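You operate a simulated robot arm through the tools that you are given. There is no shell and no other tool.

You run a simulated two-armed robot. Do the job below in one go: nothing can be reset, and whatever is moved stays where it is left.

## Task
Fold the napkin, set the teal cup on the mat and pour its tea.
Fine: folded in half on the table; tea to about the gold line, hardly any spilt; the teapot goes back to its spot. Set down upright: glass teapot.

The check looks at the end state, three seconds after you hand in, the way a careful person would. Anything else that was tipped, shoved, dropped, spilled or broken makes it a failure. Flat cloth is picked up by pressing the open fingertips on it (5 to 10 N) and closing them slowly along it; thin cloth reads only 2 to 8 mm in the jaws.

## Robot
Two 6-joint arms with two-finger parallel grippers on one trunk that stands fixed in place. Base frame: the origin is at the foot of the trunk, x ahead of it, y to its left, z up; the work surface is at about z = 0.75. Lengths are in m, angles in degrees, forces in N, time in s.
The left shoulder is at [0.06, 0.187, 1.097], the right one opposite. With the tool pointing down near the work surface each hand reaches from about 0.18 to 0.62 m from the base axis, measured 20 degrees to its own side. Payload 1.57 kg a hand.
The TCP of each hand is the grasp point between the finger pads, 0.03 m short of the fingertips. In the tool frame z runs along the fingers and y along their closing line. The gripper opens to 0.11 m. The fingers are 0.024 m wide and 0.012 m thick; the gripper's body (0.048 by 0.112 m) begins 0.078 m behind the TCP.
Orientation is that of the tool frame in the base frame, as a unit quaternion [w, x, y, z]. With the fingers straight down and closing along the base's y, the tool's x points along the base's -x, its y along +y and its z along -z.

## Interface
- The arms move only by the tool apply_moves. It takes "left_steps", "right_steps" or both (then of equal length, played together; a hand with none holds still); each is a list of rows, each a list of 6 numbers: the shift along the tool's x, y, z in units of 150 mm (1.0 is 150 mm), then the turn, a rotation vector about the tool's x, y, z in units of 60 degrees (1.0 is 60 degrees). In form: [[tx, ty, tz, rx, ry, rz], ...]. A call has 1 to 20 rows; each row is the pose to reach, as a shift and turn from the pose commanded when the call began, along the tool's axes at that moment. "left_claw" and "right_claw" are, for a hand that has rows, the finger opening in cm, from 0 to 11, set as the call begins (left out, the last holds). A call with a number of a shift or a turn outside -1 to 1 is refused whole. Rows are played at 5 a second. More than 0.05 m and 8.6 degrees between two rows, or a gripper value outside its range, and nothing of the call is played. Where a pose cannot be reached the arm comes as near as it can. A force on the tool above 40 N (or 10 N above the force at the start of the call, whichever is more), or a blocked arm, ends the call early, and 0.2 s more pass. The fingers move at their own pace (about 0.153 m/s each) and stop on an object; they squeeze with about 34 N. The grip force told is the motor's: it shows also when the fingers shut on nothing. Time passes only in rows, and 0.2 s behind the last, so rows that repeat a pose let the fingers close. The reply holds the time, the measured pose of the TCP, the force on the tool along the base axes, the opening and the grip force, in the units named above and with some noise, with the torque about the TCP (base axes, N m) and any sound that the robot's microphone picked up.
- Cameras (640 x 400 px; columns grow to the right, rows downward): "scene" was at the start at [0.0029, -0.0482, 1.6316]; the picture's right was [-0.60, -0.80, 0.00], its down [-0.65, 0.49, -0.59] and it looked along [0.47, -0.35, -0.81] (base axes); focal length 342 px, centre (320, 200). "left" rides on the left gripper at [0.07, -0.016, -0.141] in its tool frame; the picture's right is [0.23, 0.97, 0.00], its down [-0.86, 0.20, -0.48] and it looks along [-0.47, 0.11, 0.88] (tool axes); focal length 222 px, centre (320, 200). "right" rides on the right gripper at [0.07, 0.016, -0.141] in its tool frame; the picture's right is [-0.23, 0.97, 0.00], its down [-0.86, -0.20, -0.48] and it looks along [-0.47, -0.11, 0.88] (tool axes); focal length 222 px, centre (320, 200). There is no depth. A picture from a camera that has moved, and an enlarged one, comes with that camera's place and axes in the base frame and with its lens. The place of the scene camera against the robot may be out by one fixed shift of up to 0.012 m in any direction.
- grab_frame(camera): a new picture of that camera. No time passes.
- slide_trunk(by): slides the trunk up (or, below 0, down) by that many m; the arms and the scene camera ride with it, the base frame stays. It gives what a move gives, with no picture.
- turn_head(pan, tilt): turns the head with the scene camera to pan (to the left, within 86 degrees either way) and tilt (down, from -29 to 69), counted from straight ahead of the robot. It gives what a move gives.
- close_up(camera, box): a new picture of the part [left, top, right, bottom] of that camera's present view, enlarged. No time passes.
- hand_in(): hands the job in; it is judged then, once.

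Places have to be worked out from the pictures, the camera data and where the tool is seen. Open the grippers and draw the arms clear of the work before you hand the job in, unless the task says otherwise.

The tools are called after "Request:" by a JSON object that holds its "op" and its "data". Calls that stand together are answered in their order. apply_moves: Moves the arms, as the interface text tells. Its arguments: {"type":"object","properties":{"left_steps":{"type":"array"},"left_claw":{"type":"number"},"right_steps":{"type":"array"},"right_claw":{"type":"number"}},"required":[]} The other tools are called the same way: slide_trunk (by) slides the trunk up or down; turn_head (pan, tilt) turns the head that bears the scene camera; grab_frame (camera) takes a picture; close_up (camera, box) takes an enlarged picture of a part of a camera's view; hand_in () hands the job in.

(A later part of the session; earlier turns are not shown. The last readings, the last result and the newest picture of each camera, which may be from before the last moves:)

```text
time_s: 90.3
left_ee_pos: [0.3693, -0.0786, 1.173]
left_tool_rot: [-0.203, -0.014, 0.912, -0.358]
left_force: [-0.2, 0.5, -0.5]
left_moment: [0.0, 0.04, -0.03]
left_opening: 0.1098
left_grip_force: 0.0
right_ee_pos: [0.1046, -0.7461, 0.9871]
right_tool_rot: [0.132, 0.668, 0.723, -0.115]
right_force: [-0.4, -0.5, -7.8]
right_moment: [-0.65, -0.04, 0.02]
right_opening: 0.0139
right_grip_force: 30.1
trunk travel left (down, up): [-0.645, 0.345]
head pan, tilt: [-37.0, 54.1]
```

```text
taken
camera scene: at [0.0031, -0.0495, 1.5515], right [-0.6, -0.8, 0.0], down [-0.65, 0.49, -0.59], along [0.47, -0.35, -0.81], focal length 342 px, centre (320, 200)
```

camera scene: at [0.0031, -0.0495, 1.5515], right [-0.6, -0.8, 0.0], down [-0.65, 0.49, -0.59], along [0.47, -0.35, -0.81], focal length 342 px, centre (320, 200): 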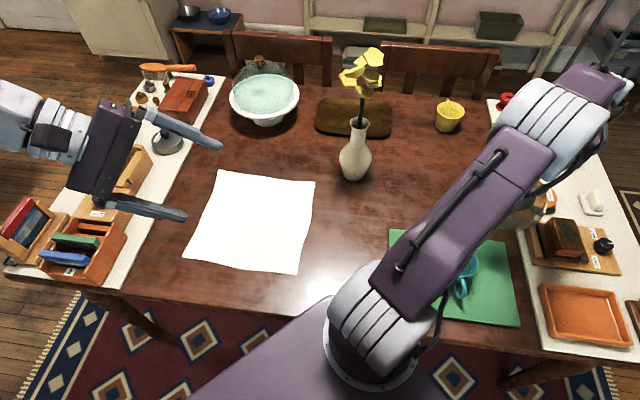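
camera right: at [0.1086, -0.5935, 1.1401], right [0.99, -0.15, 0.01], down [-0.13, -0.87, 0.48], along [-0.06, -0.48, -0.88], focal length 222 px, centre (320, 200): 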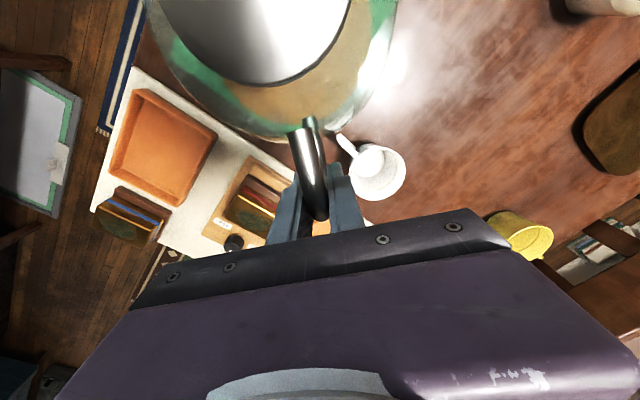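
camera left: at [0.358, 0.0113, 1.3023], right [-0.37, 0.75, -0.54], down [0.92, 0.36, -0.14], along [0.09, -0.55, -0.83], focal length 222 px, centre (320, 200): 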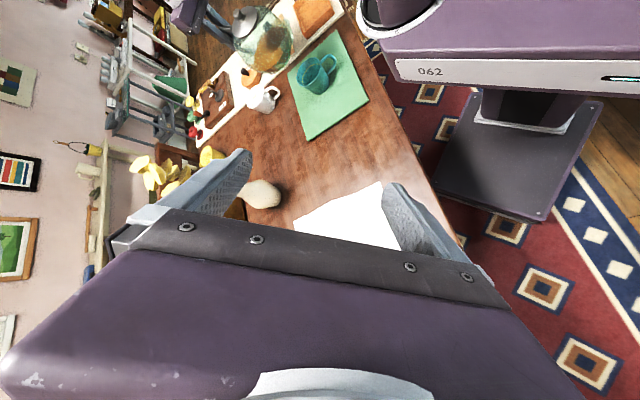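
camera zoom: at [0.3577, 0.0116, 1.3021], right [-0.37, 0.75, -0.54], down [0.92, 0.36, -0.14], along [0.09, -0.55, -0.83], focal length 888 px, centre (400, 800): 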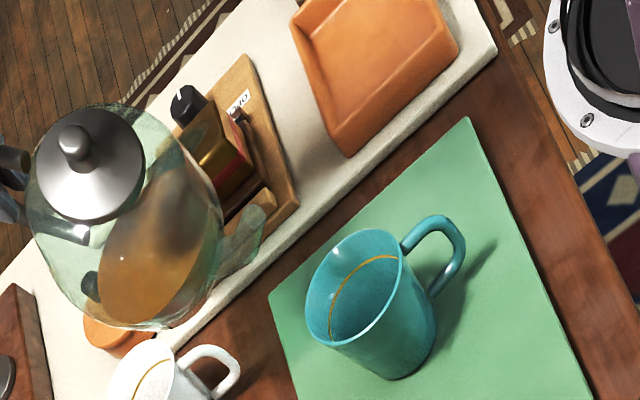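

No complaint now, and no tea yet. The spout tip looks about 2 cm lower than my model says, so I check the pot against the gripper with the right camera.

Request:
{"op": "grab_frame", "data": {"camera": "right"}}

Request:
{"op": "close_up", "data": {"camera": "left", "box": [200, 0, 300, 63]}}

```text
taken
camera right: at [0.1116, -0.6317, 1.0966], right [0.99, -0.13, 0.09], down [-0.15, -0.65, 0.74], along [-0.04, -0.75, -0.66], focal length 222 px, centre (320, 200)
```

right: 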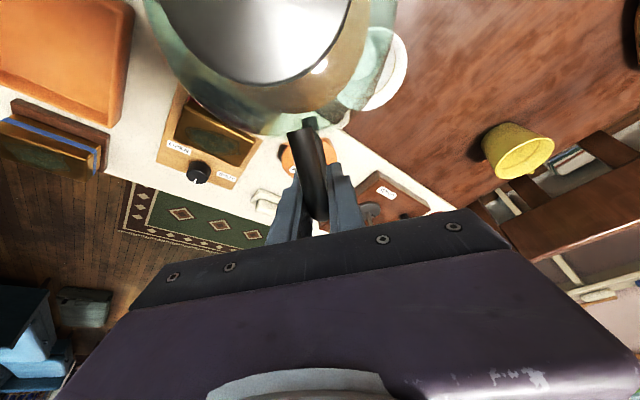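

```text
6.35 times, centred on (250, 32) of left
camera zoom: at [0.3577, 0.0116, 1.3021], right [-0.37, 0.75, -0.54], down [0.92, 0.36, -0.14], along [0.09, -0.55, -0.83], focal length 1410 px, centre (764, 1270)
```

zoom: 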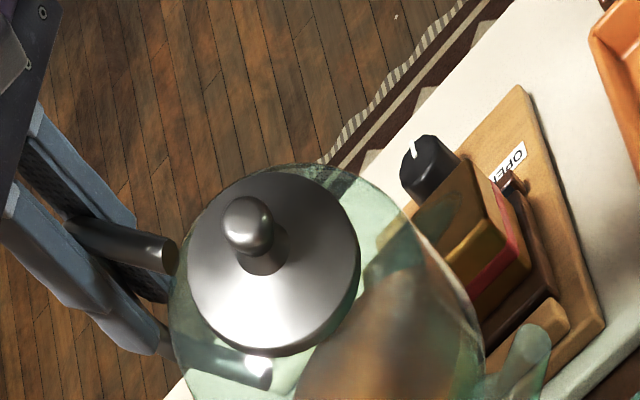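

The pot has pivoted about 6° in the grip during the earlier jerks (stable since), so its true tilt is about 26°. I account for that and tilt on to a true 34°, lowering the tip toward the cup.

Request:
{"op": "apply_moves", "data": {"right_steps": [[0.026, 0, -0.006, 0, -0.0333, 0], [0.0527, 0, -0.0128, 0, -0.0667, 0], [0.08, 0, -0.028, 0, -0.1, 0], [0.107, 0, -0.0432, 0, -0.1333, 0], [0.107, 0, -0.0432, 0, -0.1333, 0]]}}

Request:
{"op": "close_up", "data": {"camera": "left", "box": [220, 0, 380, 100]}}

```text
time_s: 91.5
left_ee_pos: [0.3681, -0.0794, 1.1719]
left_tool_rot: [-0.202, -0.013, 0.911, -0.359]
left_force: [0.5, -0.4, 0.5]
left_moment: [-0.02, -0.03, 0.03]
left_opening: 0.11
left_grip_force: 0.1
right_ee_pos: [0.1045, -0.7299, 0.988]
right_tool_rot: [0.182, 0.658, 0.712, -0.162]
right_force: [0.7, 1.0, -7.7]
right_moment: [-0.55, -0.04, -0.02]
right_opening: 0.014
right_grip_force: 30.3
trunk travel left (down, up): [-0.645, 0.345]
head pan, tilt: [-37.0, 54.1]
```

```text
4.00 times, centred on (300, 50) of left
camera zoom: at [0.3578, 0.0111, 1.3021], right [-0.37, 0.75, -0.54], down [0.92, 0.36, -0.14], along [0.09, -0.55, -0.83], focal length 888 px, centre (400, 800)
```

zoom: 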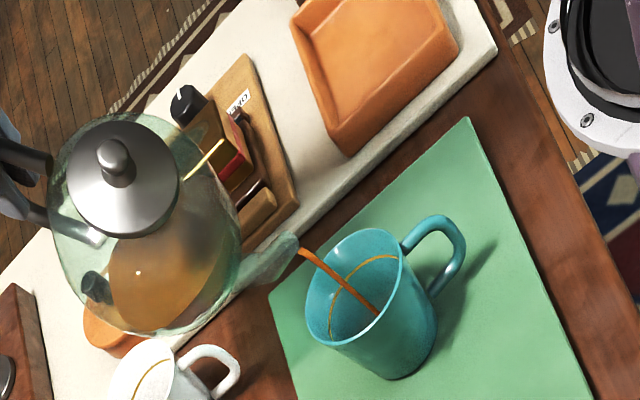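

Tea is flowing in a thin stream into the cup. I hold this tilt for about a second and look.

Request:
{"op": "apply_moves", "data": {"right_steps": [[0, 0, 0, 0, 0, 0], [0, 0, 0, 0, 0, 0], [0, 0, 0, 0, 0, 0], [0, 0, 0, 0, 0, 0]]}}

Request:
{"op": "close_up", "data": {"camera": "left", "box": [270, 40, 370, 103]}}

```text
time_s: 92.5
left_ee_pos: [0.3703, -0.079, 1.1721]
left_tool_rot: [-0.202, -0.013, 0.911, -0.358]
left_force: [-0.1, -0.3, -0.6]
left_moment: [0.01, 0.01, 0.0]
left_opening: 0.1103
left_grip_force: 0.0
right_ee_pos: [0.1033, -0.7292, 0.9877]
right_tool_rot: [0.182, 0.658, 0.712, -0.162]
right_force: [0.3, 0.3, -8.0]
right_moment: [-0.53, -0.06, 0.0]
right_opening: 0.0137
right_grip_force: 30.5
trunk travel left (down, up): [-0.645, 0.345]
head pan, tilt: [-37.0, 54.1]
```

```text
6.35 times, centred on (320, 72) of left
camera zoom: at [0.3577, 0.0114, 1.3022], right [-0.37, 0.75, -0.54], down [0.92, 0.36, -0.14], along [0.09, -0.55, -0.83], focal length 1410 px, centre (320, 1016)
```

zoom: 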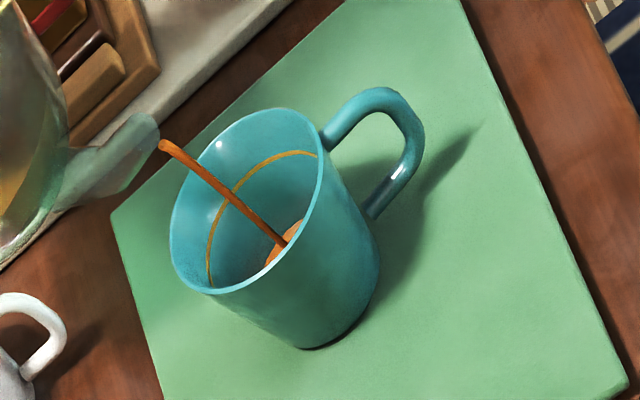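

The stream lands well inside the cup and tea is gathering on the bottom. I keep holding.

Request:
{"op": "apply_moves", "data": {"right_steps": [[0, 0, 0, 0, 0, 0], [0, 0, 0, 0, 0, 0], [0, 0, 0, 0, 0, 0], [0, 0, 0, 0, 0, 0], [0, 0, 0, 0, 0, 0]]}}

Request:
{"op": "close_up", "data": {"camera": "left", "box": [270, 40, 370, 103]}}

```text
time_s: 93.7
left_ee_pos: [0.3706, -0.0796, 1.1722]
left_tool_rot: [-0.202, -0.014, 0.911, -0.358]
left_force: [-0.5, 0.2, 0.0]
left_moment: [0.02, 0.0, -0.01]
left_opening: 0.1099
left_grip_force: 0.1
right_ee_pos: [0.1035, -0.7289, 0.9876]
right_tool_rot: [0.182, 0.658, 0.713, -0.162]
right_force: [-0.3, -0.7, -8.1]
right_moment: [-0.53, -0.07, 0.0]
right_opening: 0.014
right_grip_force: 30.3
trunk travel left (down, up): [-0.645, 0.345]
head pan, tilt: [-37.0, 54.1]
```

```text
6.35 times, centred on (320, 72) of left
camera zoom: at [0.3577, 0.0114, 1.3021], right [-0.37, 0.75, -0.54], down [0.92, 0.36, -0.14], along [0.09, -0.55, -0.83], focal length 1410 px, centre (320, 1016)
```

zoom: 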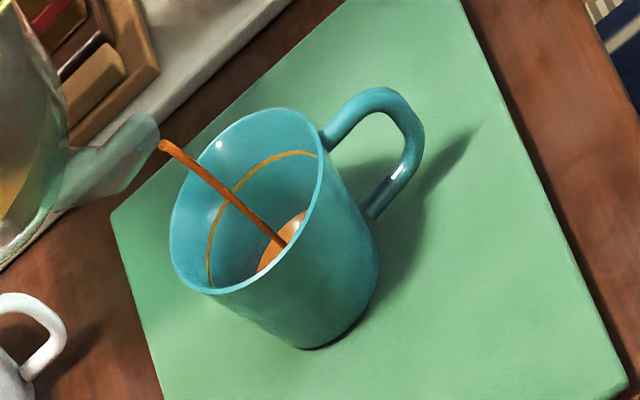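

Still clean. I hold for two more seconds.

Request:
{"op": "apply_moves", "data": {"right_steps": [[0, 0, 0, 0, 0, 0], [0, 0, 0, 0, 0, 0], [0, 0, 0, 0, 0, 0], [0, 0, 0, 0, 0, 0], [0, 0, 0, 0, 0, 0], [0, 0, 0, 0, 0, 0], [0, 0, 0, 0, 0, 0], [0, 0, 0, 0, 0, 0], [0, 0, 0, 0, 0, 0]]}}

Request:
{"op": "close_up", "data": {"camera": "left", "box": [270, 40, 370, 103]}}

```text
time_s: 95.7
left_ee_pos: [0.3706, -0.0786, 1.1719]
left_tool_rot: [-0.202, -0.013, 0.911, -0.358]
left_force: [0.0, -0.2, 1.1]
left_moment: [0.02, 0.0, -0.01]
left_opening: 0.1101
left_grip_force: 0.0
right_ee_pos: [0.1035, -0.7288, 0.987]
right_tool_rot: [0.182, 0.658, 0.712, -0.162]
right_force: [-0.7, 0.0, -7.5]
right_moment: [-0.49, -0.08, 0.0]
right_opening: 0.014
right_grip_force: 29.6
trunk travel left (down, up): [-0.645, 0.345]
head pan, tilt: [-37.0, 54.1]
```

```text
6.35 times, centred on (320, 72) of left
camera zoom: at [0.3577, 0.0115, 1.3021], right [-0.37, 0.75, -0.54], down [0.92, 0.36, -0.14], along [0.09, -0.55, -0.83], focal length 1410 px, centre (320, 1016)
```

zoom: 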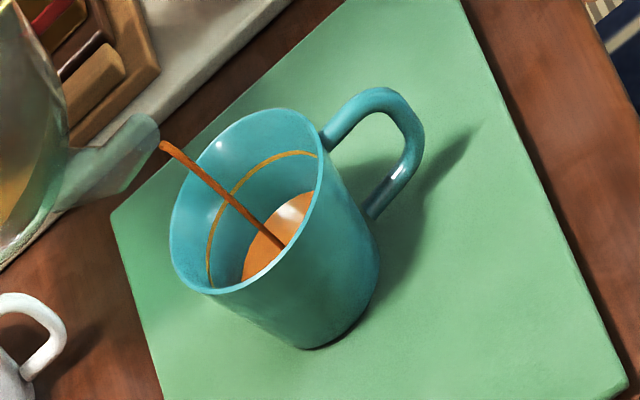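

About a third full and no drops outside. I hold three more seconds.

Request:
{"op": "apply_moves", "data": {"right_steps": [[0, 0, 0, 0, 0, 0], [0, 0, 0, 0, 0, 0], [0, 0, 0, 0, 0, 0], [0, 0, 0, 0, 0, 0], [0, 0, 0, 0, 0, 0], [0, 0, 0, 0, 0, 0], [0, 0, 0, 0, 0, 0], [0, 0, 0, 0, 0, 0], [0, 0, 0, 0, 0, 0], [0, 0, 0, 0, 0, 0], [0, 0, 0, 0, 0, 0], [0, 0, 0, 0, 0, 0], [0, 0, 0, 0, 0, 0], [0, 0, 0, 0, 0, 0]]}}

Request:
{"op": "close_up", "data": {"camera": "left", "box": [270, 40, 370, 103]}}

```text
time_s: 98.7
left_ee_pos: [0.3705, -0.0794, 1.1727]
left_tool_rot: [-0.202, -0.013, 0.911, -0.359]
left_force: [0.6, 0.1, -0.3]
left_moment: [0.03, 0.01, 0.0]
left_opening: 0.11
left_grip_force: 0.1
right_ee_pos: [0.1027, -0.7288, 0.9875]
right_tool_rot: [0.182, 0.658, 0.713, -0.161]
right_force: [-0.2, -0.2, -6.9]
right_moment: [-0.47, -0.06, 0.01]
right_opening: 0.0135
right_grip_force: 30.1
trunk travel left (down, up): [-0.645, 0.345]
head pan, tilt: [-37.0, 54.1]
```

```text
6.35 times, centred on (320, 72) of left
camera zoom: at [0.3577, 0.0115, 1.3021], right [-0.37, 0.75, -0.54], down [0.92, 0.36, -0.14], along [0.09, -0.55, -0.83], focal length 1410 px, centre (320, 1016)
```

zoom: 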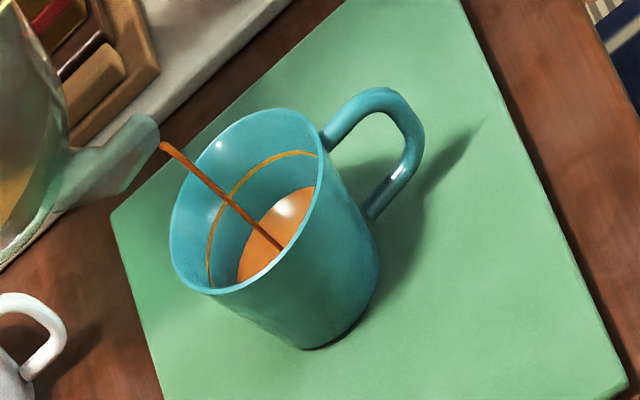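

The stream thins as the level in the pot drops. I tilt 2° more about the tip and hold.

Request:
{"op": "apply_moves", "data": {"right_steps": [[0.004, 0, -0.0175, 0, -0.0167, 0], [0.0078, 0, -0.0351, 0, -0.0333, 0], [0.0078, 0, -0.0351, 0, -0.0333, 0], [0.0078, 0, -0.0351, 0, -0.0333, 0], [0.0078, 0, -0.0351, 0, -0.0333, 0], [0.0078, 0, -0.0351, 0, -0.0333, 0], [0.0078, 0, -0.0351, 0, -0.0333, 0]]}}

Request:
{"op": "close_up", "data": {"camera": "left", "box": [270, 40, 370, 103]}}

```text
time_s: 100.3
left_ee_pos: [0.3697, -0.0791, 1.1717]
left_tool_rot: [-0.202, -0.013, 0.911, -0.358]
left_force: [-0.4, 0.3, -0.2]
left_moment: [0.01, -0.01, 0.0]
left_opening: 0.1098
left_grip_force: 0.1
right_ee_pos: [0.1022, -0.7255, 0.9918]
right_tool_rot: [0.194, 0.655, 0.71, -0.174]
right_force: [0.1, 0.0, -6.4]
right_moment: [-0.44, -0.02, 0.01]
right_opening: 0.0138
right_grip_force: 29.8
trunk travel left (down, up): [-0.645, 0.345]
head pan, tilt: [-37.0, 54.1]
```

```text
6.35 times, centred on (320, 72) of left
camera zoom: at [0.3577, 0.0116, 1.3021], right [-0.37, 0.75, -0.54], down [0.92, 0.36, -0.14], along [0.09, -0.55, -0.83], focal length 1410 px, centre (320, 1016)
```

zoom: 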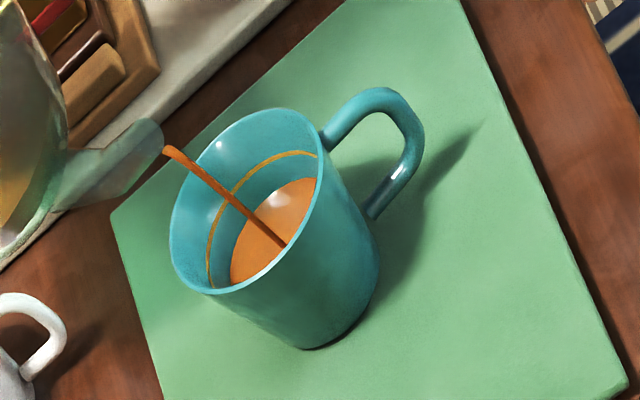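

Clean so far; the tea stands roughly 14 mm below the gold line. I hold about two more seconds.

Request:
{"op": "apply_moves", "data": {"right_steps": [[0, 0, 0, 0, 0, 0], [0, 0, 0, 0, 0, 0], [0, 0, 0, 0, 0, 0], [0, 0, 0, 0, 0, 0], [0, 0, 0, 0, 0, 0], [0, 0, 0, 0, 0, 0], [0, 0, 0, 0, 0, 0], [0, 0, 0, 0, 0, 0], [0, 0, 0, 0, 0, 0]]}}

Request:
{"op": "close_up", "data": {"camera": "left", "box": [270, 40, 370, 103]}}

```text
time_s: 102.3
left_ee_pos: [0.3698, -0.0784, 1.1716]
left_tool_rot: [-0.202, -0.013, 0.912, -0.357]
left_force: [0.6, 0.4, 0.6]
left_moment: [0.0, 0.01, 0.03]
left_opening: 0.1102
left_grip_force: 0.0
right_ee_pos: [0.1034, -0.7252, 0.9915]
right_tool_rot: [0.195, 0.655, 0.71, -0.173]
right_force: [0.4, 0.4, -6.8]
right_moment: [-0.43, 0.0, -0.01]
right_opening: 0.0137
right_grip_force: 30.7
trunk travel left (down, up): [-0.645, 0.345]
head pan, tilt: [-37.0, 54.1]
```

```text
6.35 times, centred on (320, 72) of left
camera zoom: at [0.3577, 0.0116, 1.3022], right [-0.37, 0.75, -0.54], down [0.92, 0.36, -0.14], along [0.09, -0.55, -0.83], focal length 1410 px, centre (320, 1016)
```

zoom: 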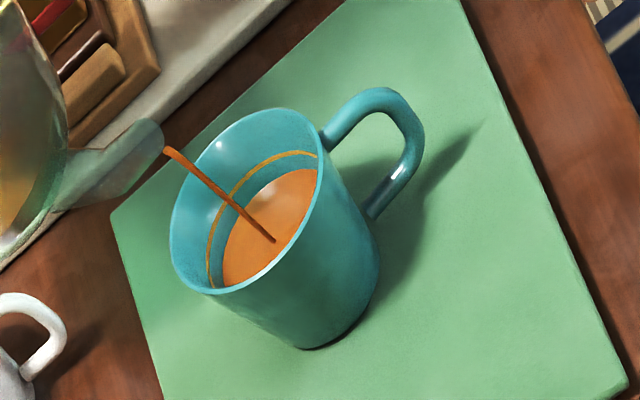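

About 6–7 mm below the line now, rising about 3 mm a second. I hold a little over one second more.

Request:
{"op": "apply_moves", "data": {"right_steps": [[0, 0, 0, 0, 0, 0], [0, 0, 0, 0, 0, 0], [0, 0, 0, 0, 0, 0], [0, 0, 0, 0, 0, 0], [0, 0, 0, 0, 0, 0]]}}

Request:
{"op": "close_up", "data": {"camera": "left", "box": [290, 45, 350, 85]}}

```text
time_s: 103.5
left_ee_pos: [0.3693, -0.0786, 1.1725]
left_tool_rot: [-0.201, -0.013, 0.912, -0.358]
left_force: [0.0, -1.0, 0.6]
left_moment: [-0.02, 0.0, -0.03]
left_opening: 0.1103
left_grip_force: 0.0
right_ee_pos: [0.1039, -0.7254, 0.9913]
right_tool_rot: [0.195, 0.655, 0.709, -0.172]
right_force: [0.9, -0.3, -6.2]
right_moment: [-0.45, -0.04, 0.02]
right_opening: 0.0142
right_grip_force: 30.1
trunk travel left (down, up): [-0.645, 0.345]
head pan, tilt: [-37.0, 54.1]
```

```text
10.00 times, centred on (320, 65) of left
camera zoom: at [0.3577, 0.0116, 1.3021], right [-0.37, 0.75, -0.54], down [0.92, 0.36, -0.14], along [0.09, -0.55, -0.83], focal length 2221 px, centre (320, 1550)
```

zoom: 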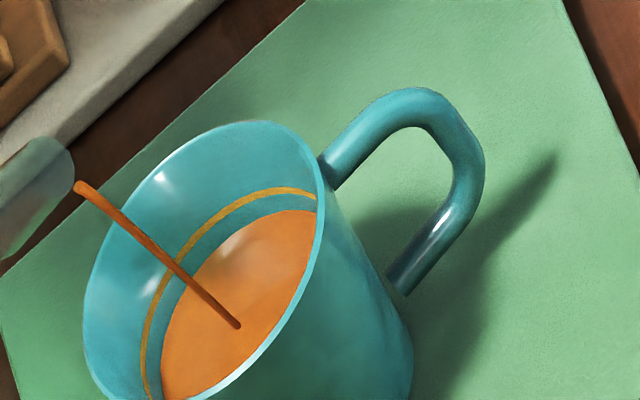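

The gap to the gold line is still around 5–7 mm and the stream is thinning. I tilt 1° more and hold about a second.

Request:
{"op": "apply_moves", "data": {"right_steps": [[0.004, 0, -0.0175, 0, -0.0167, 0], [0.004, 0, -0.0175, 0, -0.0167, 0], [0.004, 0, -0.0175, 0, -0.0167, 0], [0.004, 0, -0.0175, 0, -0.0167, 0], [0.004, 0, -0.0175, 0, -0.0167, 0]]}}

Request:
{"op": "close_up", "data": {"camera": "left", "box": [290, 45, 350, 85]}}

```text
time_s: 104.7
left_ee_pos: [0.3693, -0.0783, 1.1717]
left_tool_rot: [-0.202, -0.014, 0.911, -0.358]
left_force: [-0.7, 0.2, -0.5]
left_moment: [-0.01, 0.01, 0.03]
left_opening: 0.11
left_grip_force: 0.1
right_ee_pos: [0.1029, -0.7228, 0.9928]
right_tool_rot: [0.2, 0.654, 0.707, -0.179]
right_force: [0.9, 1.1, -6.9]
right_moment: [-0.41, -0.03, -0.03]
right_opening: 0.0138
right_grip_force: 30.1
trunk travel left (down, up): [-0.645, 0.345]
head pan, tilt: [-37.0, 54.1]
```

```text
10.00 times, centred on (320, 65) of left
camera zoom: at [0.3577, 0.0115, 1.3022], right [-0.37, 0.75, -0.54], down [0.92, 0.36, -0.14], along [0.09, -0.55, -0.83], focal length 2221 px, centre (320, 1550)
```

zoom: 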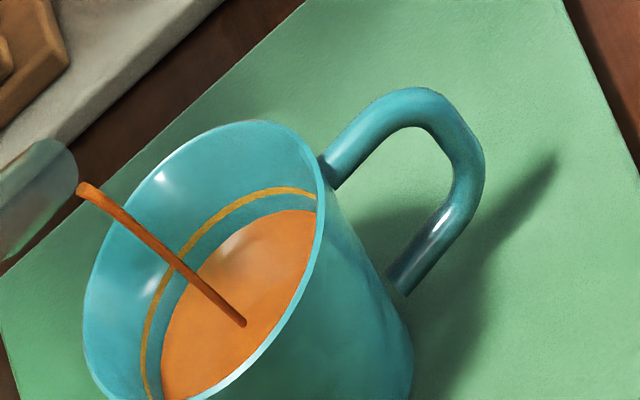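

The drawn level seems unchanged since the last look. I hold another second and compare, also checking the mat for spills.

Request:
{"op": "apply_moves", "data": {"right_steps": [[0, 0, 0, 0, 0, 0], [0, 0, 0, 0, 0, 0], [0, 0, 0, 0, 0, 0], [0, 0, 0, 0, 0, 0]]}}

Request:
{"op": "close_up", "data": {"camera": "left", "box": [290, 45, 350, 85]}}

Request:
{"op": "close_up", "data": {"camera": "scene", "box": [380, 210, 540, 340]}}

```text
time_s: 105.7
left_ee_pos: [0.3683, -0.0784, 1.1713]
left_tool_rot: [-0.203, -0.014, 0.911, -0.358]
left_force: [0.6, -0.5, 0.8]
left_moment: [-0.02, -0.06, 0.0]
left_opening: 0.11
left_grip_force: 0.1
right_ee_pos: [0.1034, -0.7235, 0.9933]
right_tool_rot: [0.201, 0.653, 0.708, -0.179]
right_force: [-0.2, 0.2, -7.0]
right_moment: [-0.41, -0.01, 0.02]
right_opening: 0.0139
right_grip_force: 30.4
trunk travel left (down, up): [-0.645, 0.345]
head pan, tilt: [-37.0, 54.1]
```

```text
10.00 times, centred on (320, 65) of left
camera zoom: at [0.3577, 0.0116, 1.3022], right [-0.37, 0.75, -0.54], down [0.92, 0.36, -0.14], along [0.09, -0.55, -0.83], focal length 2221 px, centre (320, 1550)
```

zoom: 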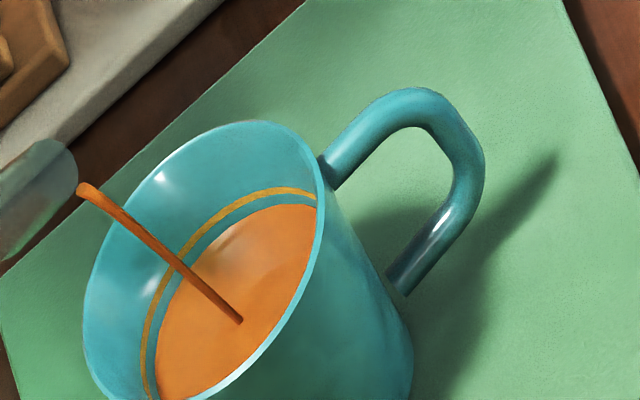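

```text
3.08 times, centred on (460, 275) of scene
camera zoom: at [0.0031, -0.0495, 1.5515], right [-0.6, -0.8, 0.0], down [-0.65, 0.49, -0.59], along [0.47, -0.35, -0.81], focal length 1053 px, centre (-111, -31)
```

zoom: 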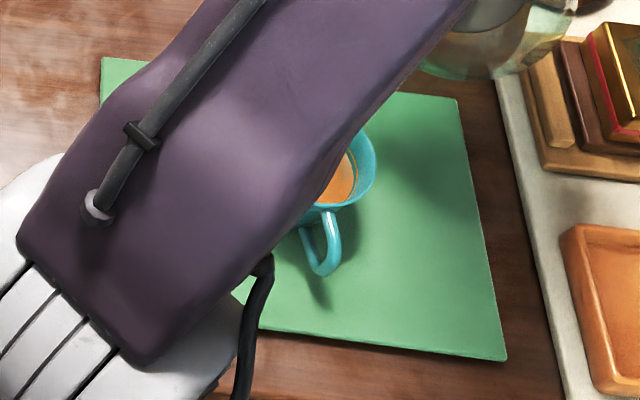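

No spill on the mat. About 4 mm to go at some 2 mm per second; I hold one more second.

Request:
{"op": "apply_moves", "data": {"right_steps": [[0, 0, 0, 0, 0, 0], [0, 0, 0, 0, 0, 0], [0, 0, 0, 0, 0, 0], [0, 0, 0, 0, 0, 0]]}}

Request:
{"op": "close_up", "data": {"camera": "left", "box": [290, 45, 350, 85]}}

```text
time_s: 106.7
left_ee_pos: [0.3693, -0.0795, 1.173]
left_tool_rot: [-0.202, -0.013, 0.911, -0.358]
left_force: [0.3, -0.8, -0.1]
left_moment: [0.02, 0.04, 0.0]
left_opening: 0.11
left_grip_force: 0.0
right_ee_pos: [0.1031, -0.723, 0.9935]
right_tool_rot: [0.2, 0.653, 0.708, -0.179]
right_force: [-0.6, -0.1, -7.1]
right_moment: [-0.48, -0.03, -0.01]
right_opening: 0.014
right_grip_force: 29.7
trunk travel left (down, up): [-0.645, 0.345]
head pan, tilt: [-37.0, 54.1]
```

```text
10.00 times, centred on (320, 65) of left
camera zoom: at [0.3577, 0.0116, 1.3022], right [-0.37, 0.75, -0.54], down [0.92, 0.36, -0.14], along [0.09, -0.55, -0.83], focal length 2221 px, centre (320, 1550)
```

zoom: 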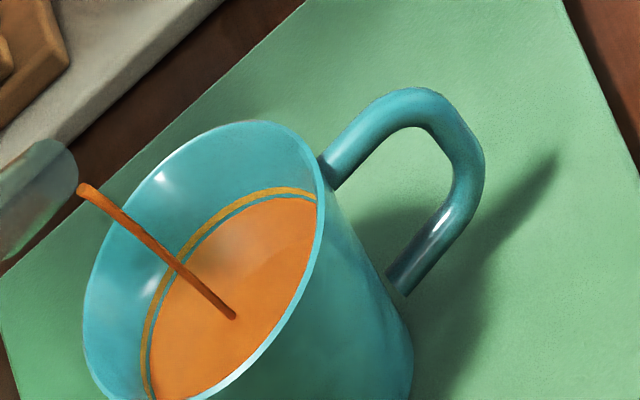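

Within about 2 mm of the line now. I hold a moment longer and tilt the pot back about its tip.

Request:
{"op": "apply_moves", "data": {"right_steps": [[0, 0, 0, 0, 0, 0], [0, 0, 0, 0, 0, 0], [0.0125, 0, 0.1309, 0, 0.0833, 0], [0.0081, 0, 0.2284, 0, 0.1833, 0], [0.0043, 0, 0.314, 0, 0.3167, 0], [0.0043, 0, 0.314, 0, 0.3167, 0], [0.0043, 0, 0.314, 0, 0.3167, 0]]}}

Request:
{"op": "close_up", "data": {"camera": "left", "box": [220, 0, 380, 100]}}

Request:
{"op": "close_up", "data": {"camera": "left", "box": [290, 45, 350, 85]}}

```text
time_s: 108.3
left_ee_pos: [0.3698, -0.078, 1.172]
left_tool_rot: [-0.201, -0.013, 0.912, -0.358]
left_force: [0.6, -0.7, -0.7]
left_moment: [-0.04, -0.02, 0.0]
left_opening: 0.1099
left_grip_force: 0.2
right_ee_pos: [0.1053, -0.7463, 0.9526]
right_tool_rot: [0.081, 0.673, 0.731, -0.069]
right_force: [-0.4, -0.4, -6.9]
right_moment: [-0.57, -0.04, -0.04]
right_opening: 0.0138
right_grip_force: 30.4
trunk travel left (down, up): [-0.645, 0.345]
head pan, tilt: [-37.0, 54.1]
```

```text
4.00 times, centred on (300, 50) of left
camera zoom: at [0.3577, 0.0117, 1.3022], right [-0.37, 0.75, -0.54], down [0.92, 0.36, -0.14], along [0.09, -0.55, -0.83], focal length 888 px, centre (400, 800)
```

zoom: 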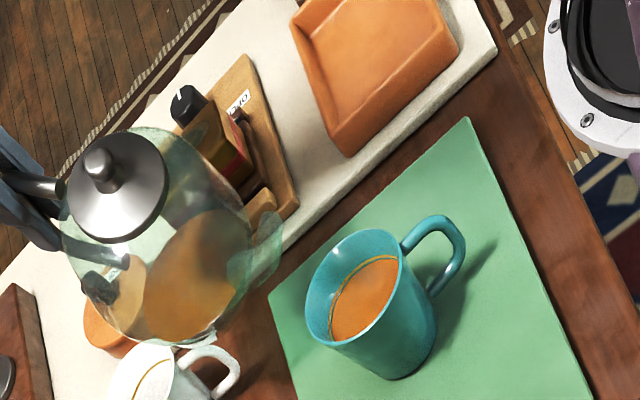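

```text
10.00 times, centred on (320, 65) of left
camera zoom: at [0.3577, 0.0117, 1.3022], right [-0.37, 0.75, -0.54], down [0.92, 0.36, -0.14], along [0.09, -0.55, -0.83], focal length 2221 px, centre (320, 1550)
```

zoom: 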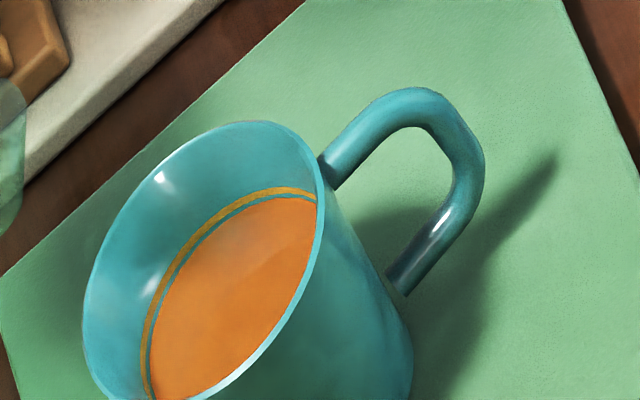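

The cup now holds tea right up near the gold line (about 1–2 mm short), with nothing spilt. I bring the pot upright, up and inward, away from the white cup.

Request:
{"op": "apply_moves", "data": {"right_steps": [[0.1027, 0, -0.1581, 0, 0.0833, 0], [0.2054, 0, -0.3163, 0, 0.1667, 0], [0.3546, 0, -0.4161, 0, 0.25, 0], [0.5106, 0, -0.4834, 0, 0.308, 0], [0.5106, 0, -0.4834, 0, 0.308, 0]]}}

Request:
{"op": "close_up", "data": {"camera": "left", "box": [200, 0, 380, 112]}}

Request:
{"op": "grab_frame", "data": {"camera": "right"}}

```text
time_s: 109.5
left_ee_pos: [0.3688, -0.0796, 1.1715]
left_tool_rot: [-0.202, -0.013, 0.912, -0.358]
left_force: [1.4, -0.2, 0.7]
left_moment: [0.0, 0.0, 0.0]
left_opening: 0.11
left_grip_force: 0.1
right_ee_pos: [0.0982, -0.6571, 1.0078]
right_tool_rot: [-0.037, 0.675, 0.735, 0.04]
right_force: [-0.1, -0.3, -7.0]
right_moment: [-0.67, -0.02, 0.0]
right_opening: 0.014
right_grip_force: 30.1
trunk travel left (down, up): [-0.645, 0.345]
head pan, tilt: [-37.0, 54.1]
```

```text
3.56 times, centred on (290, 56) of left
camera zoom: at [0.3578, 0.0109, 1.3021], right [-0.37, 0.75, -0.54], down [0.92, 0.36, -0.14], along [0.09, -0.55, -0.83], focal length 790 px, centre (427, 712)
```

zoom: 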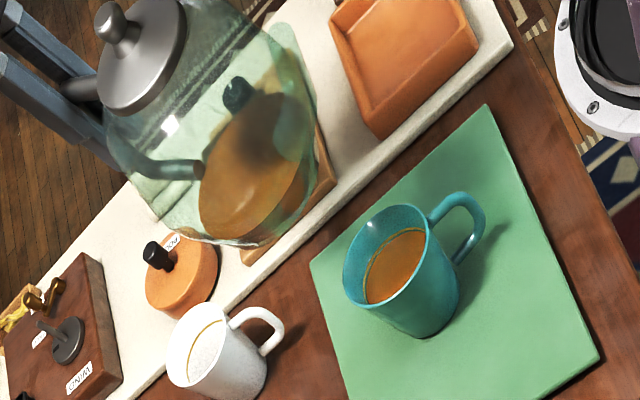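

```text
taken
camera right: at [0.1086, -0.6024, 1.157], right [0.99, -0.15, -0.02], down [-0.13, -0.92, 0.38], along [-0.07, -0.37, -0.93], focal length 222 px, centre (320, 200)
```

right: 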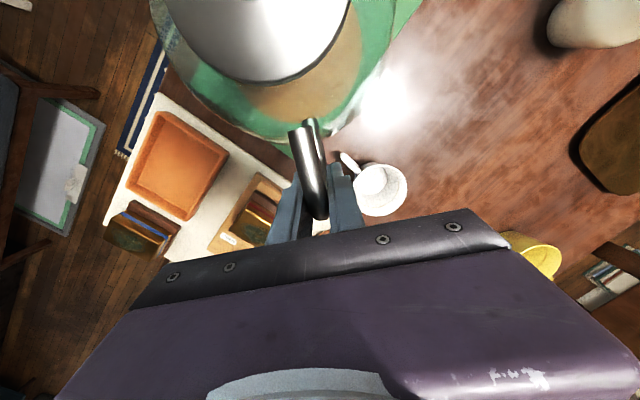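

The pot is off the cup; it now weighs about 1 N less. To set it down upright I need its exact lean in the grip, so I enlarge the same handle view as at the regrip.

Request:
{"op": "close_up", "data": {"camera": "right", "box": [240, 70, 400, 230]}}

Request:
{"op": "close_up", "data": {"camera": "left", "box": [200, 0, 300, 63]}}

```text
2.50 times, centred on (320, 150) of right
camera zoom: at [0.1086, -0.6024, 1.157], right [0.99, -0.15, -0.02], down [-0.13, -0.92, 0.38], along [-0.07, -0.37, -0.93], focal length 555 px, centre (320, 325)
```

zoom: 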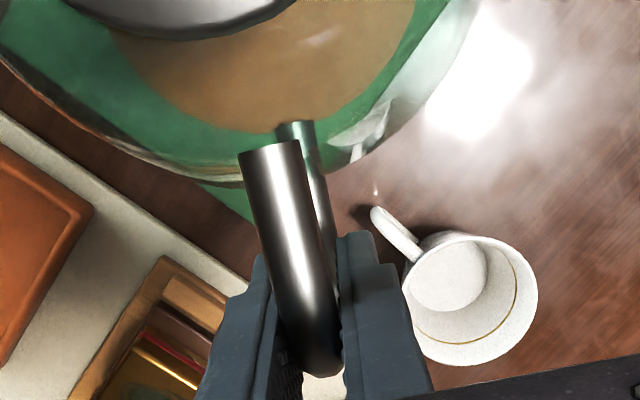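

```text
6.35 times, centred on (250, 32) of left
camera zoom: at [0.3578, 0.0109, 1.3021], right [-0.37, 0.75, -0.54], down [0.92, 0.36, -0.14], along [0.09, -0.55, -0.83], focal length 1410 px, centre (764, 1270)
```

zoom: 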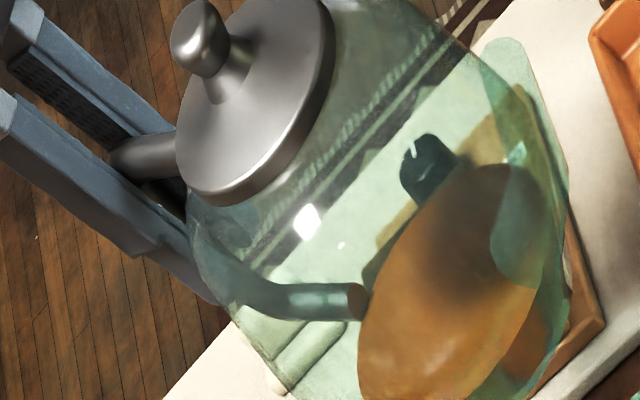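

The pot leans about 7° in the grip. I will set it down briefly on a free patch of table near (0.28, -0.40), regrip it squarely there, and only then take it back to its spot. First I carry it over, level.

Request:
{"op": "apply_moves", "data": {"right_steps": [[0.04, 0.06, 0.005, 0, 0, 0], [0.12, 0.18, 0.0137, 0, 0, 0], [0.21, 0.314, 0.0239, 0, 0, 0], [0.3, 0.449, 0.0341, 0, 0, 0], [0.39, 0.583, 0.0444, 0, 0, 0], [0.45, 0.673, 0.0512, 0, 0, 0], [0.45, 0.673, 0.0512, 0, 0, 0]]}}

Request:
{"op": "apply_moves", "data": {"right_steps": [[0.04, 0.06, 0.005, 0, 0.0133, 0], [0.12, 0.18, 0.0137, 0, 0.0133, 0], [0.21, 0.314, 0.0239, 0, 0.0133, 0], [0.3, 0.449, 0.0341, 0, 0.0133, 0], [0.39, 0.583, 0.0444, 0, 0.0133, 0], [0.45, 0.673, 0.0512, 0, 0.0133, 0], [0.45, 0.673, 0.0512, 0, 0.0133, 0]]}}

Request:
{"op": "grab_frame", "data": {"camera": "left"}}

Request:
{"op": "grab_frame", "data": {"camera": "scene"}}

Request:
{"op": "grab_frame", "data": {"camera": "right"}}

```text
time_s: 111.1
left_ee_pos: [0.3692, -0.0787, 1.1715]
left_tool_rot: [-0.203, -0.013, 0.911, -0.358]
left_force: [-0.6, 0.2, -0.2]
left_moment: [0.01, -0.01, -0.01]
left_opening: 0.1099
left_grip_force: 0.2
right_ee_pos: [0.1894, -0.5801, 1.0105]
right_tool_rot: [-0.038, 0.676, 0.735, 0.04]
right_force: [-0.2, -0.3, -7.1]
right_moment: [-0.63, -0.07, 0.0]
right_opening: 0.0139
right_grip_force: 30.3
trunk travel left (down, up): [-0.645, 0.345]
head pan, tilt: [-37.0, 54.1]
```

```text
time_s: 112.7
left_ee_pos: [0.3692, -0.0801, 1.1714]
left_tool_rot: [-0.203, -0.014, 0.911, -0.359]
left_force: [0.4, -0.6, 0.0]
left_moment: [-0.01, -0.02, 0.02]
left_opening: 0.1099
left_grip_force: 0.1
right_ee_pos: [0.2883, -0.5045, 1.0083]
right_tool_rot: [-0.043, 0.675, 0.735, 0.045]
right_force: [-0.1, -0.1, -5.7]
right_moment: [-0.63, -0.04, 0.0]
right_opening: 0.0136
right_grip_force: 29.6
trunk travel left (down, up): [-0.645, 0.345]
head pan, tilt: [-37.0, 54.1]
```

```text
taken
camera left: at [0.3578, 0.0117, 1.3021], right [-0.37, 0.75, -0.54], down [0.92, 0.36, -0.14], along [0.09, -0.55, -0.83], focal length 222 px, centre (320, 200)
```

left: 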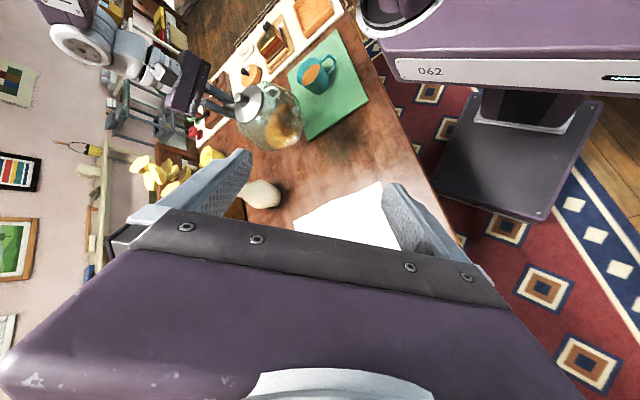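

```text
taken
camera scene: at [0.0032, -0.0493, 1.5515], right [-0.6, -0.8, 0.0], down [-0.65, 0.49, -0.59], along [0.47, -0.35, -0.81], focal length 342 px, centre (320, 200)
```

scene: 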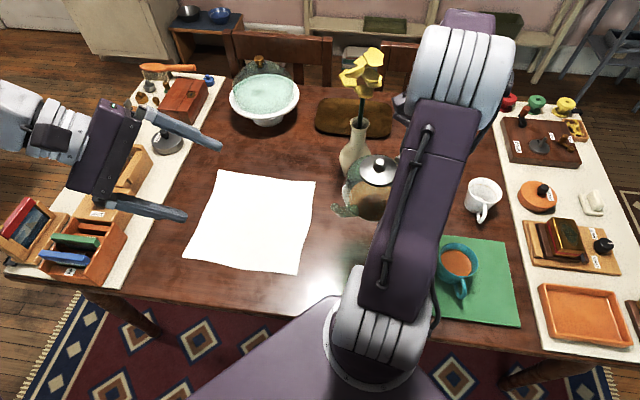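

```text
taken
camera right: at [0.2988, -0.4515, 1.158], right [0.99, -0.14, -0.02], down [-0.13, -0.92, 0.37], along [-0.07, -0.36, -0.93], focal length 222 px, centre (320, 200)
```

right: 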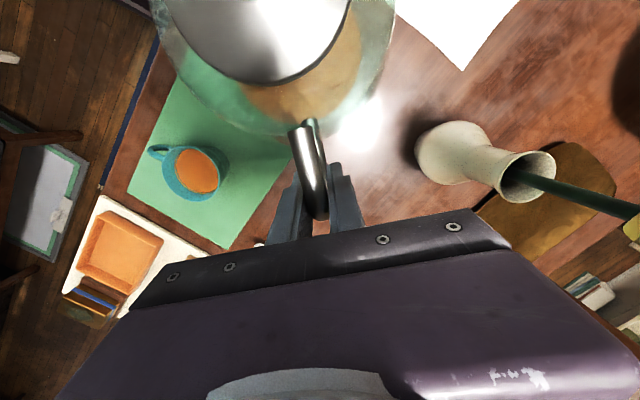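

The pot is over the free patch. I check its lean from the scene camera before lowering.

Request:
{"op": "close_up", "data": {"camera": "scene", "box": [310, 130, 430, 230]}}

Request:
{"op": "close_up", "data": {"camera": "left", "box": [190, 60, 350, 160]}}

```text
4.00 times, centred on (370, 180) of scene
camera zoom: at [0.0032, -0.0493, 1.5515], right [-0.6, -0.8, 0.0], down [-0.65, 0.49, -0.59], along [0.47, -0.35, -0.81], focal length 1369 px, centre (120, 280)
```

zoom: 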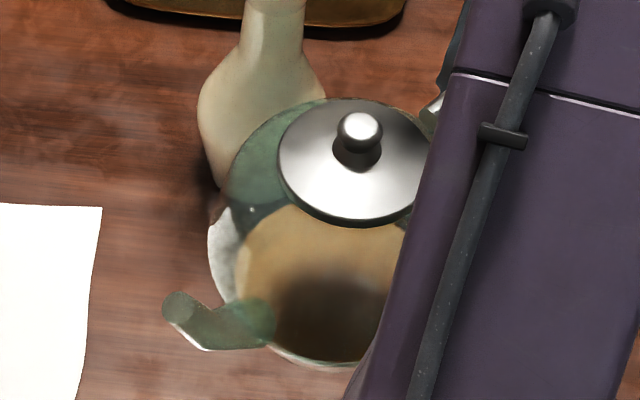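

```text
4.00 times, centred on (270, 110) of left
camera zoom: at [0.3578, 0.0117, 1.3021], right [-0.37, 0.75, -0.54], down [0.92, 0.36, -0.14], along [0.09, -0.55, -0.83], focal length 888 px, centre (520, 560)
```

zoom: 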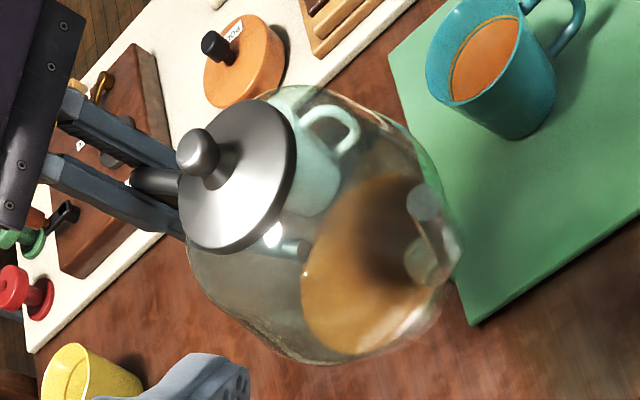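

Triangulating the spout tip gives about 2° of remaining spout-down lean. I correct 1.5° and lower most of the way.

Request:
{"op": "apply_moves", "data": {"right_steps": [[-0.012, 0, 0.095, 0, 0.012, 0], [-0.0307, 0, 0.24, 0, 0.025, 0], [-0.0553, 0, 0.431, 0, 0.025, 0], [-0.0799, 0, 0.623, 0, 0.025, 0], [-0.1008, 0, 0.786, 0, 0.025, 0], [-0.1143, 0, 0.892, 0, 0.025, 0], [-0.1229, 0, 0.9588, 0, 0.025, 0], [-0.1229, 0, 0.9588, 0, 0.025, 0]]}}

Request:
{"op": "grab_frame", "data": {"camera": "left"}}

Request:
{"op": "close_up", "data": {"camera": "scene", "box": [310, 150, 430, 250]}}

```text
time_s: 114.5
left_ee_pos: [0.3682, -0.0767, 1.1703]
left_tool_rot: [-0.202, -0.012, 0.911, -0.358]
left_force: [0.8, -0.2, -0.8]
left_moment: [-0.01, 0.0, 0.02]
left_opening: 0.1102
left_grip_force: 0.1
right_ee_pos: [0.2886, -0.5067, 0.8639]
right_tool_rot: [-0.052, 0.675, 0.734, 0.052]
right_force: [-0.1, 0.5, -6.7]
right_moment: [-0.64, -0.06, 0.05]
right_opening: 0.0141
right_grip_force: 30.4
trunk travel left (down, up): [-0.645, 0.345]
head pan, tilt: [-37.0, 54.1]
```

```text
taken
camera left: at [0.358, 0.0121, 1.3021], right [-0.37, 0.75, -0.55], down [0.92, 0.36, -0.14], along [0.09, -0.55, -0.83], focal length 222 px, centre (320, 200)
```

left: 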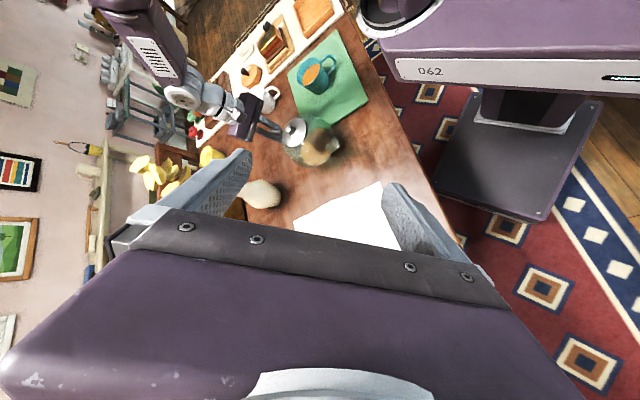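

```text
4.00 times, centred on (370, 200) of scene
camera zoom: at [0.0034, -0.0488, 1.5516], right [-0.6, -0.8, 0.0], down [-0.65, 0.49, -0.59], along [0.47, -0.35, -0.81], focal length 1369 px, centre (120, 200)
```

zoom: 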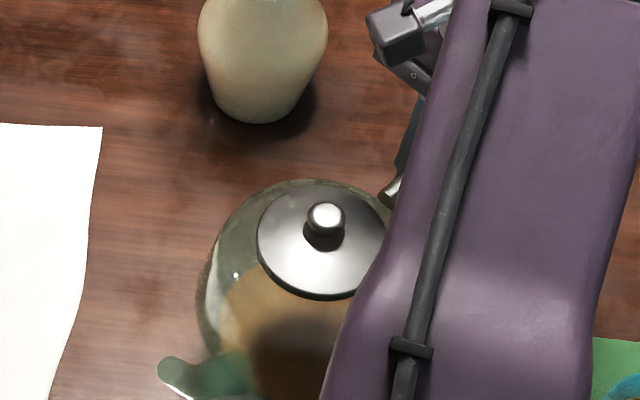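

3.5 cm to go. I lower to just above contact.

Request:
{"op": "apply_moves", "data": {"right_steps": [[-0.0102, 0, 0.0659, 0, 0, 0], [-0.0204, 0, 0.1318, 0, 0, 0], [-0.0286, 0, 0.1845, 0, 0, 0], [-0.0286, 0, 0.1845, 0, 0, 0]]}}

```text
time_s: 115.5
left_ee_pos: [0.3698, -0.0785, 1.1712]
left_tool_rot: [-0.202, -0.013, 0.911, -0.358]
left_force: [0.3, 0.7, 1.2]
left_moment: [-0.01, -0.01, -0.01]
left_opening: 0.1099
left_grip_force: 0.0
right_ee_pos: [0.2876, -0.5069, 0.8366]
right_tool_rot: [-0.051, 0.675, 0.734, 0.053]
right_force: [-0.3, 0.4, -7.4]
right_moment: [-0.62, -0.07, -0.05]
right_opening: 0.0135
right_grip_force: 30.8
trunk travel left (down, up): [-0.645, 0.345]
head pan, tilt: [-37.0, 54.1]
```

No contact yet at 0.8366; 4 mm more.

Request:
{"op": "apply_moves", "data": {"right_steps": [[-0.002, 0, 0.0132, 0, 0, 0], [-0.0041, 0, 0.0264, 0, 0, 0], [-0.0041, 0, 0.0264, 0, 0, 0]]}}

```text
time_s: 116.3
left_ee_pos: [0.369, -0.078, 1.1722]
left_tool_rot: [-0.202, -0.013, 0.911, -0.358]
left_force: [0.1, 0.2, 0.4]
left_moment: [0.0, 0.01, -0.02]
left_opening: 0.1099
left_grip_force: 0.1
right_ee_pos: [0.288, -0.5051, 0.833]
right_tool_rot: [-0.05, 0.675, 0.734, 0.054]
right_force: [2.7, -4.3, 8.7]
right_moment: [0.81, 0.53, -0.06]
right_opening: 0.0138
right_grip_force: 30.0
trunk travel left (down, up): [-0.645, 0.345]
head pan, tilt: [-37.0, 54.1]
```

Contact, with the reaction about 9 cm from the hand, nearly under the pot's middle, so the base is about flat. I open the fingers.

Request:
{"op": "apply_moves", "data": {"right_steps": [[0, 0, -0.003, 0, 0, 0], [0, 0, -0.003, 0, 0, 0], [0, 0, -0.003, 0, 0, 0]], "right_claw": 2.4}}

Request:
{"op": "close_up", "data": {"camera": "right", "box": [240, 70, 400, 230]}}

Request:
{"op": "close_up", "data": {"camera": "scene", "box": [310, 150, 430, 250]}}

```text
time_s: 117.1
left_ee_pos: [0.37, -0.0775, 1.1727]
left_tool_rot: [-0.202, -0.012, 0.912, -0.357]
left_force: [0.3, -0.1, -0.1]
left_moment: [0.02, 0.04, 0.0]
left_opening: 0.1099
left_grip_force: 0.1
right_ee_pos: [0.2876, -0.5049, 0.8324]
right_tool_rot: [-0.051, 0.676, 0.734, 0.053]
right_force: [0.3, 0.1, -0.1]
right_moment: [0.01, -0.02, 0.0]
right_opening: 0.0241
right_grip_force: 0.1
trunk travel left (down, up): [-0.645, 0.345]
head pan, tilt: [-37.0, 54.1]
```

```text
2.50 times, centred on (320, 150) of right
camera zoom: at [0.3, -0.4556, 0.983], right [0.99, -0.14, -0.02], down [-0.13, -0.93, 0.34], along [-0.07, -0.34, -0.94], focal length 555 px, centre (320, 325)
```

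zoom: 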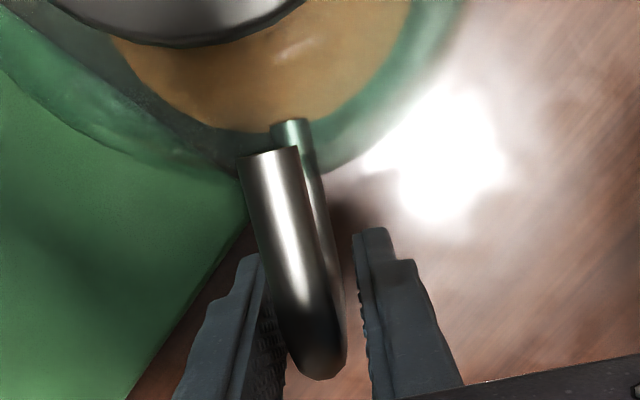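

```text
4.00 times, centred on (370, 200) of scene
camera zoom: at [0.003, -0.0482, 1.5516], right [-0.6, -0.8, 0.0], down [-0.65, 0.49, -0.59], along [0.47, -0.35, -0.81], focal length 1369 px, centre (120, 200)
```

zoom: 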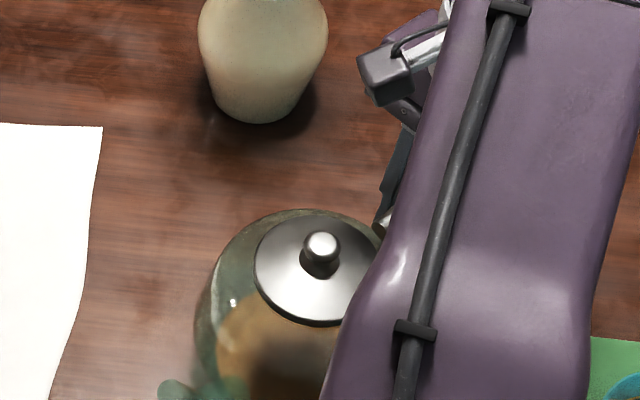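

The pot stands by itself. I open wider, bring the hand to exact vertical around the handle, and look at the alignment.

Request:
{"op": "apply_moves", "data": {"right_steps": [[0, 0, 0, 0, 0, 0], [0, 0, 0, 0, -0.05, 0], [0, 0, 0, 0, -0.1, 0], [0, 0, 0, 0, -0.1467, 0], [0, 0, 0, 0, -0.1467, 0]], "right_claw": 5}}

Request:
{"op": "close_up", "data": {"camera": "right", "box": [240, 70, 400, 230]}}

```text
time_s: 118.3
left_ee_pos: [0.3691, -0.0762, 1.1721]
left_tool_rot: [-0.202, -0.012, 0.912, -0.358]
left_force: [-1.0, -0.9, -0.2]
left_moment: [-0.01, -0.01, 0.0]
left_opening: 0.11
left_grip_force: 0.0
right_ee_pos: [0.2883, -0.504, 0.8319]
right_tool_rot: [0.005, 0.678, 0.735, 0.001]
right_force: [0.3, -0.5, 0.3]
right_moment: [0.01, 0.01, -0.02]
right_opening: 0.0501
right_grip_force: 0.1
trunk travel left (down, up): [-0.645, 0.345]
head pan, tilt: [-37.0, 54.1]
```

```text
2.50 times, centred on (320, 150) of right
camera zoom: at [0.2978, -0.4326, 0.9738], right [0.99, -0.15, 0.01], down [-0.13, -0.87, 0.48], along [-0.06, -0.48, -0.88], focal length 555 px, centre (320, 325)
```

zoom: 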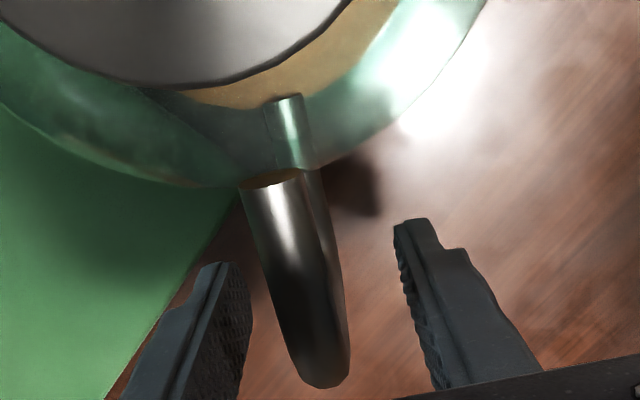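

Alignment matches the earlier grip. I correct a half-degree of tilt, lower 4 mm, and close part way to check centring.

Request:
{"op": "apply_moves", "data": {"right_steps": [[0, 0, 0.015, 0.008, 0.0058, 0], [0, 0, 0.03, 0.008, 0.0058, 0], [0, 0, 0.03, 0.008, 0.0058, 0]], "right_claw": 2.6}}

Request:
{"op": "close_up", "data": {"camera": "right", "box": [240, 70, 400, 230]}}

```text
time_s: 119.1
left_ee_pos: [0.3696, -0.0783, 1.1717]
left_tool_rot: [-0.202, -0.012, 0.911, -0.359]
left_force: [0.1, -0.1, -0.3]
left_moment: [0.01, 0.0, -0.01]
left_opening: 0.1099
left_grip_force: 0.0
right_ee_pos: [0.2884, -0.5034, 0.8274]
right_tool_rot: [0.0, 0.678, 0.735, 0.0]
right_force: [-1.7, 0.6, 0.7]
right_moment: [0.03, -0.03, -0.02]
right_opening: 0.0258
right_grip_force: 0.1
trunk travel left (down, up): [-0.645, 0.345]
head pan, tilt: [-37.0, 54.1]
```

```text
2.50 times, centred on (320, 150) of right
camera zoom: at [0.2989, -0.4332, 0.9701], right [0.99, -0.15, 0.0], down [-0.13, -0.87, 0.48], along [-0.07, -0.47, -0.88], focal length 555 px, centre (320, 325)
```

zoom: 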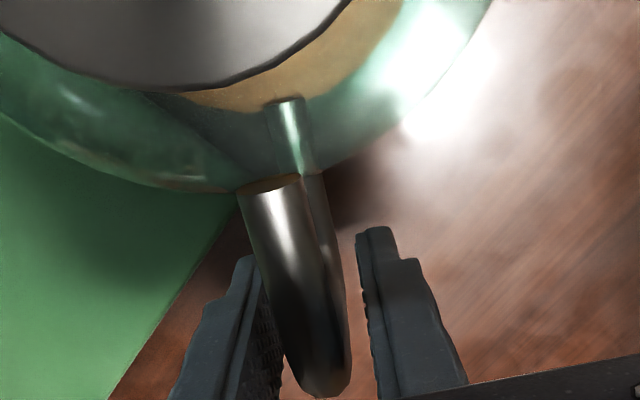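

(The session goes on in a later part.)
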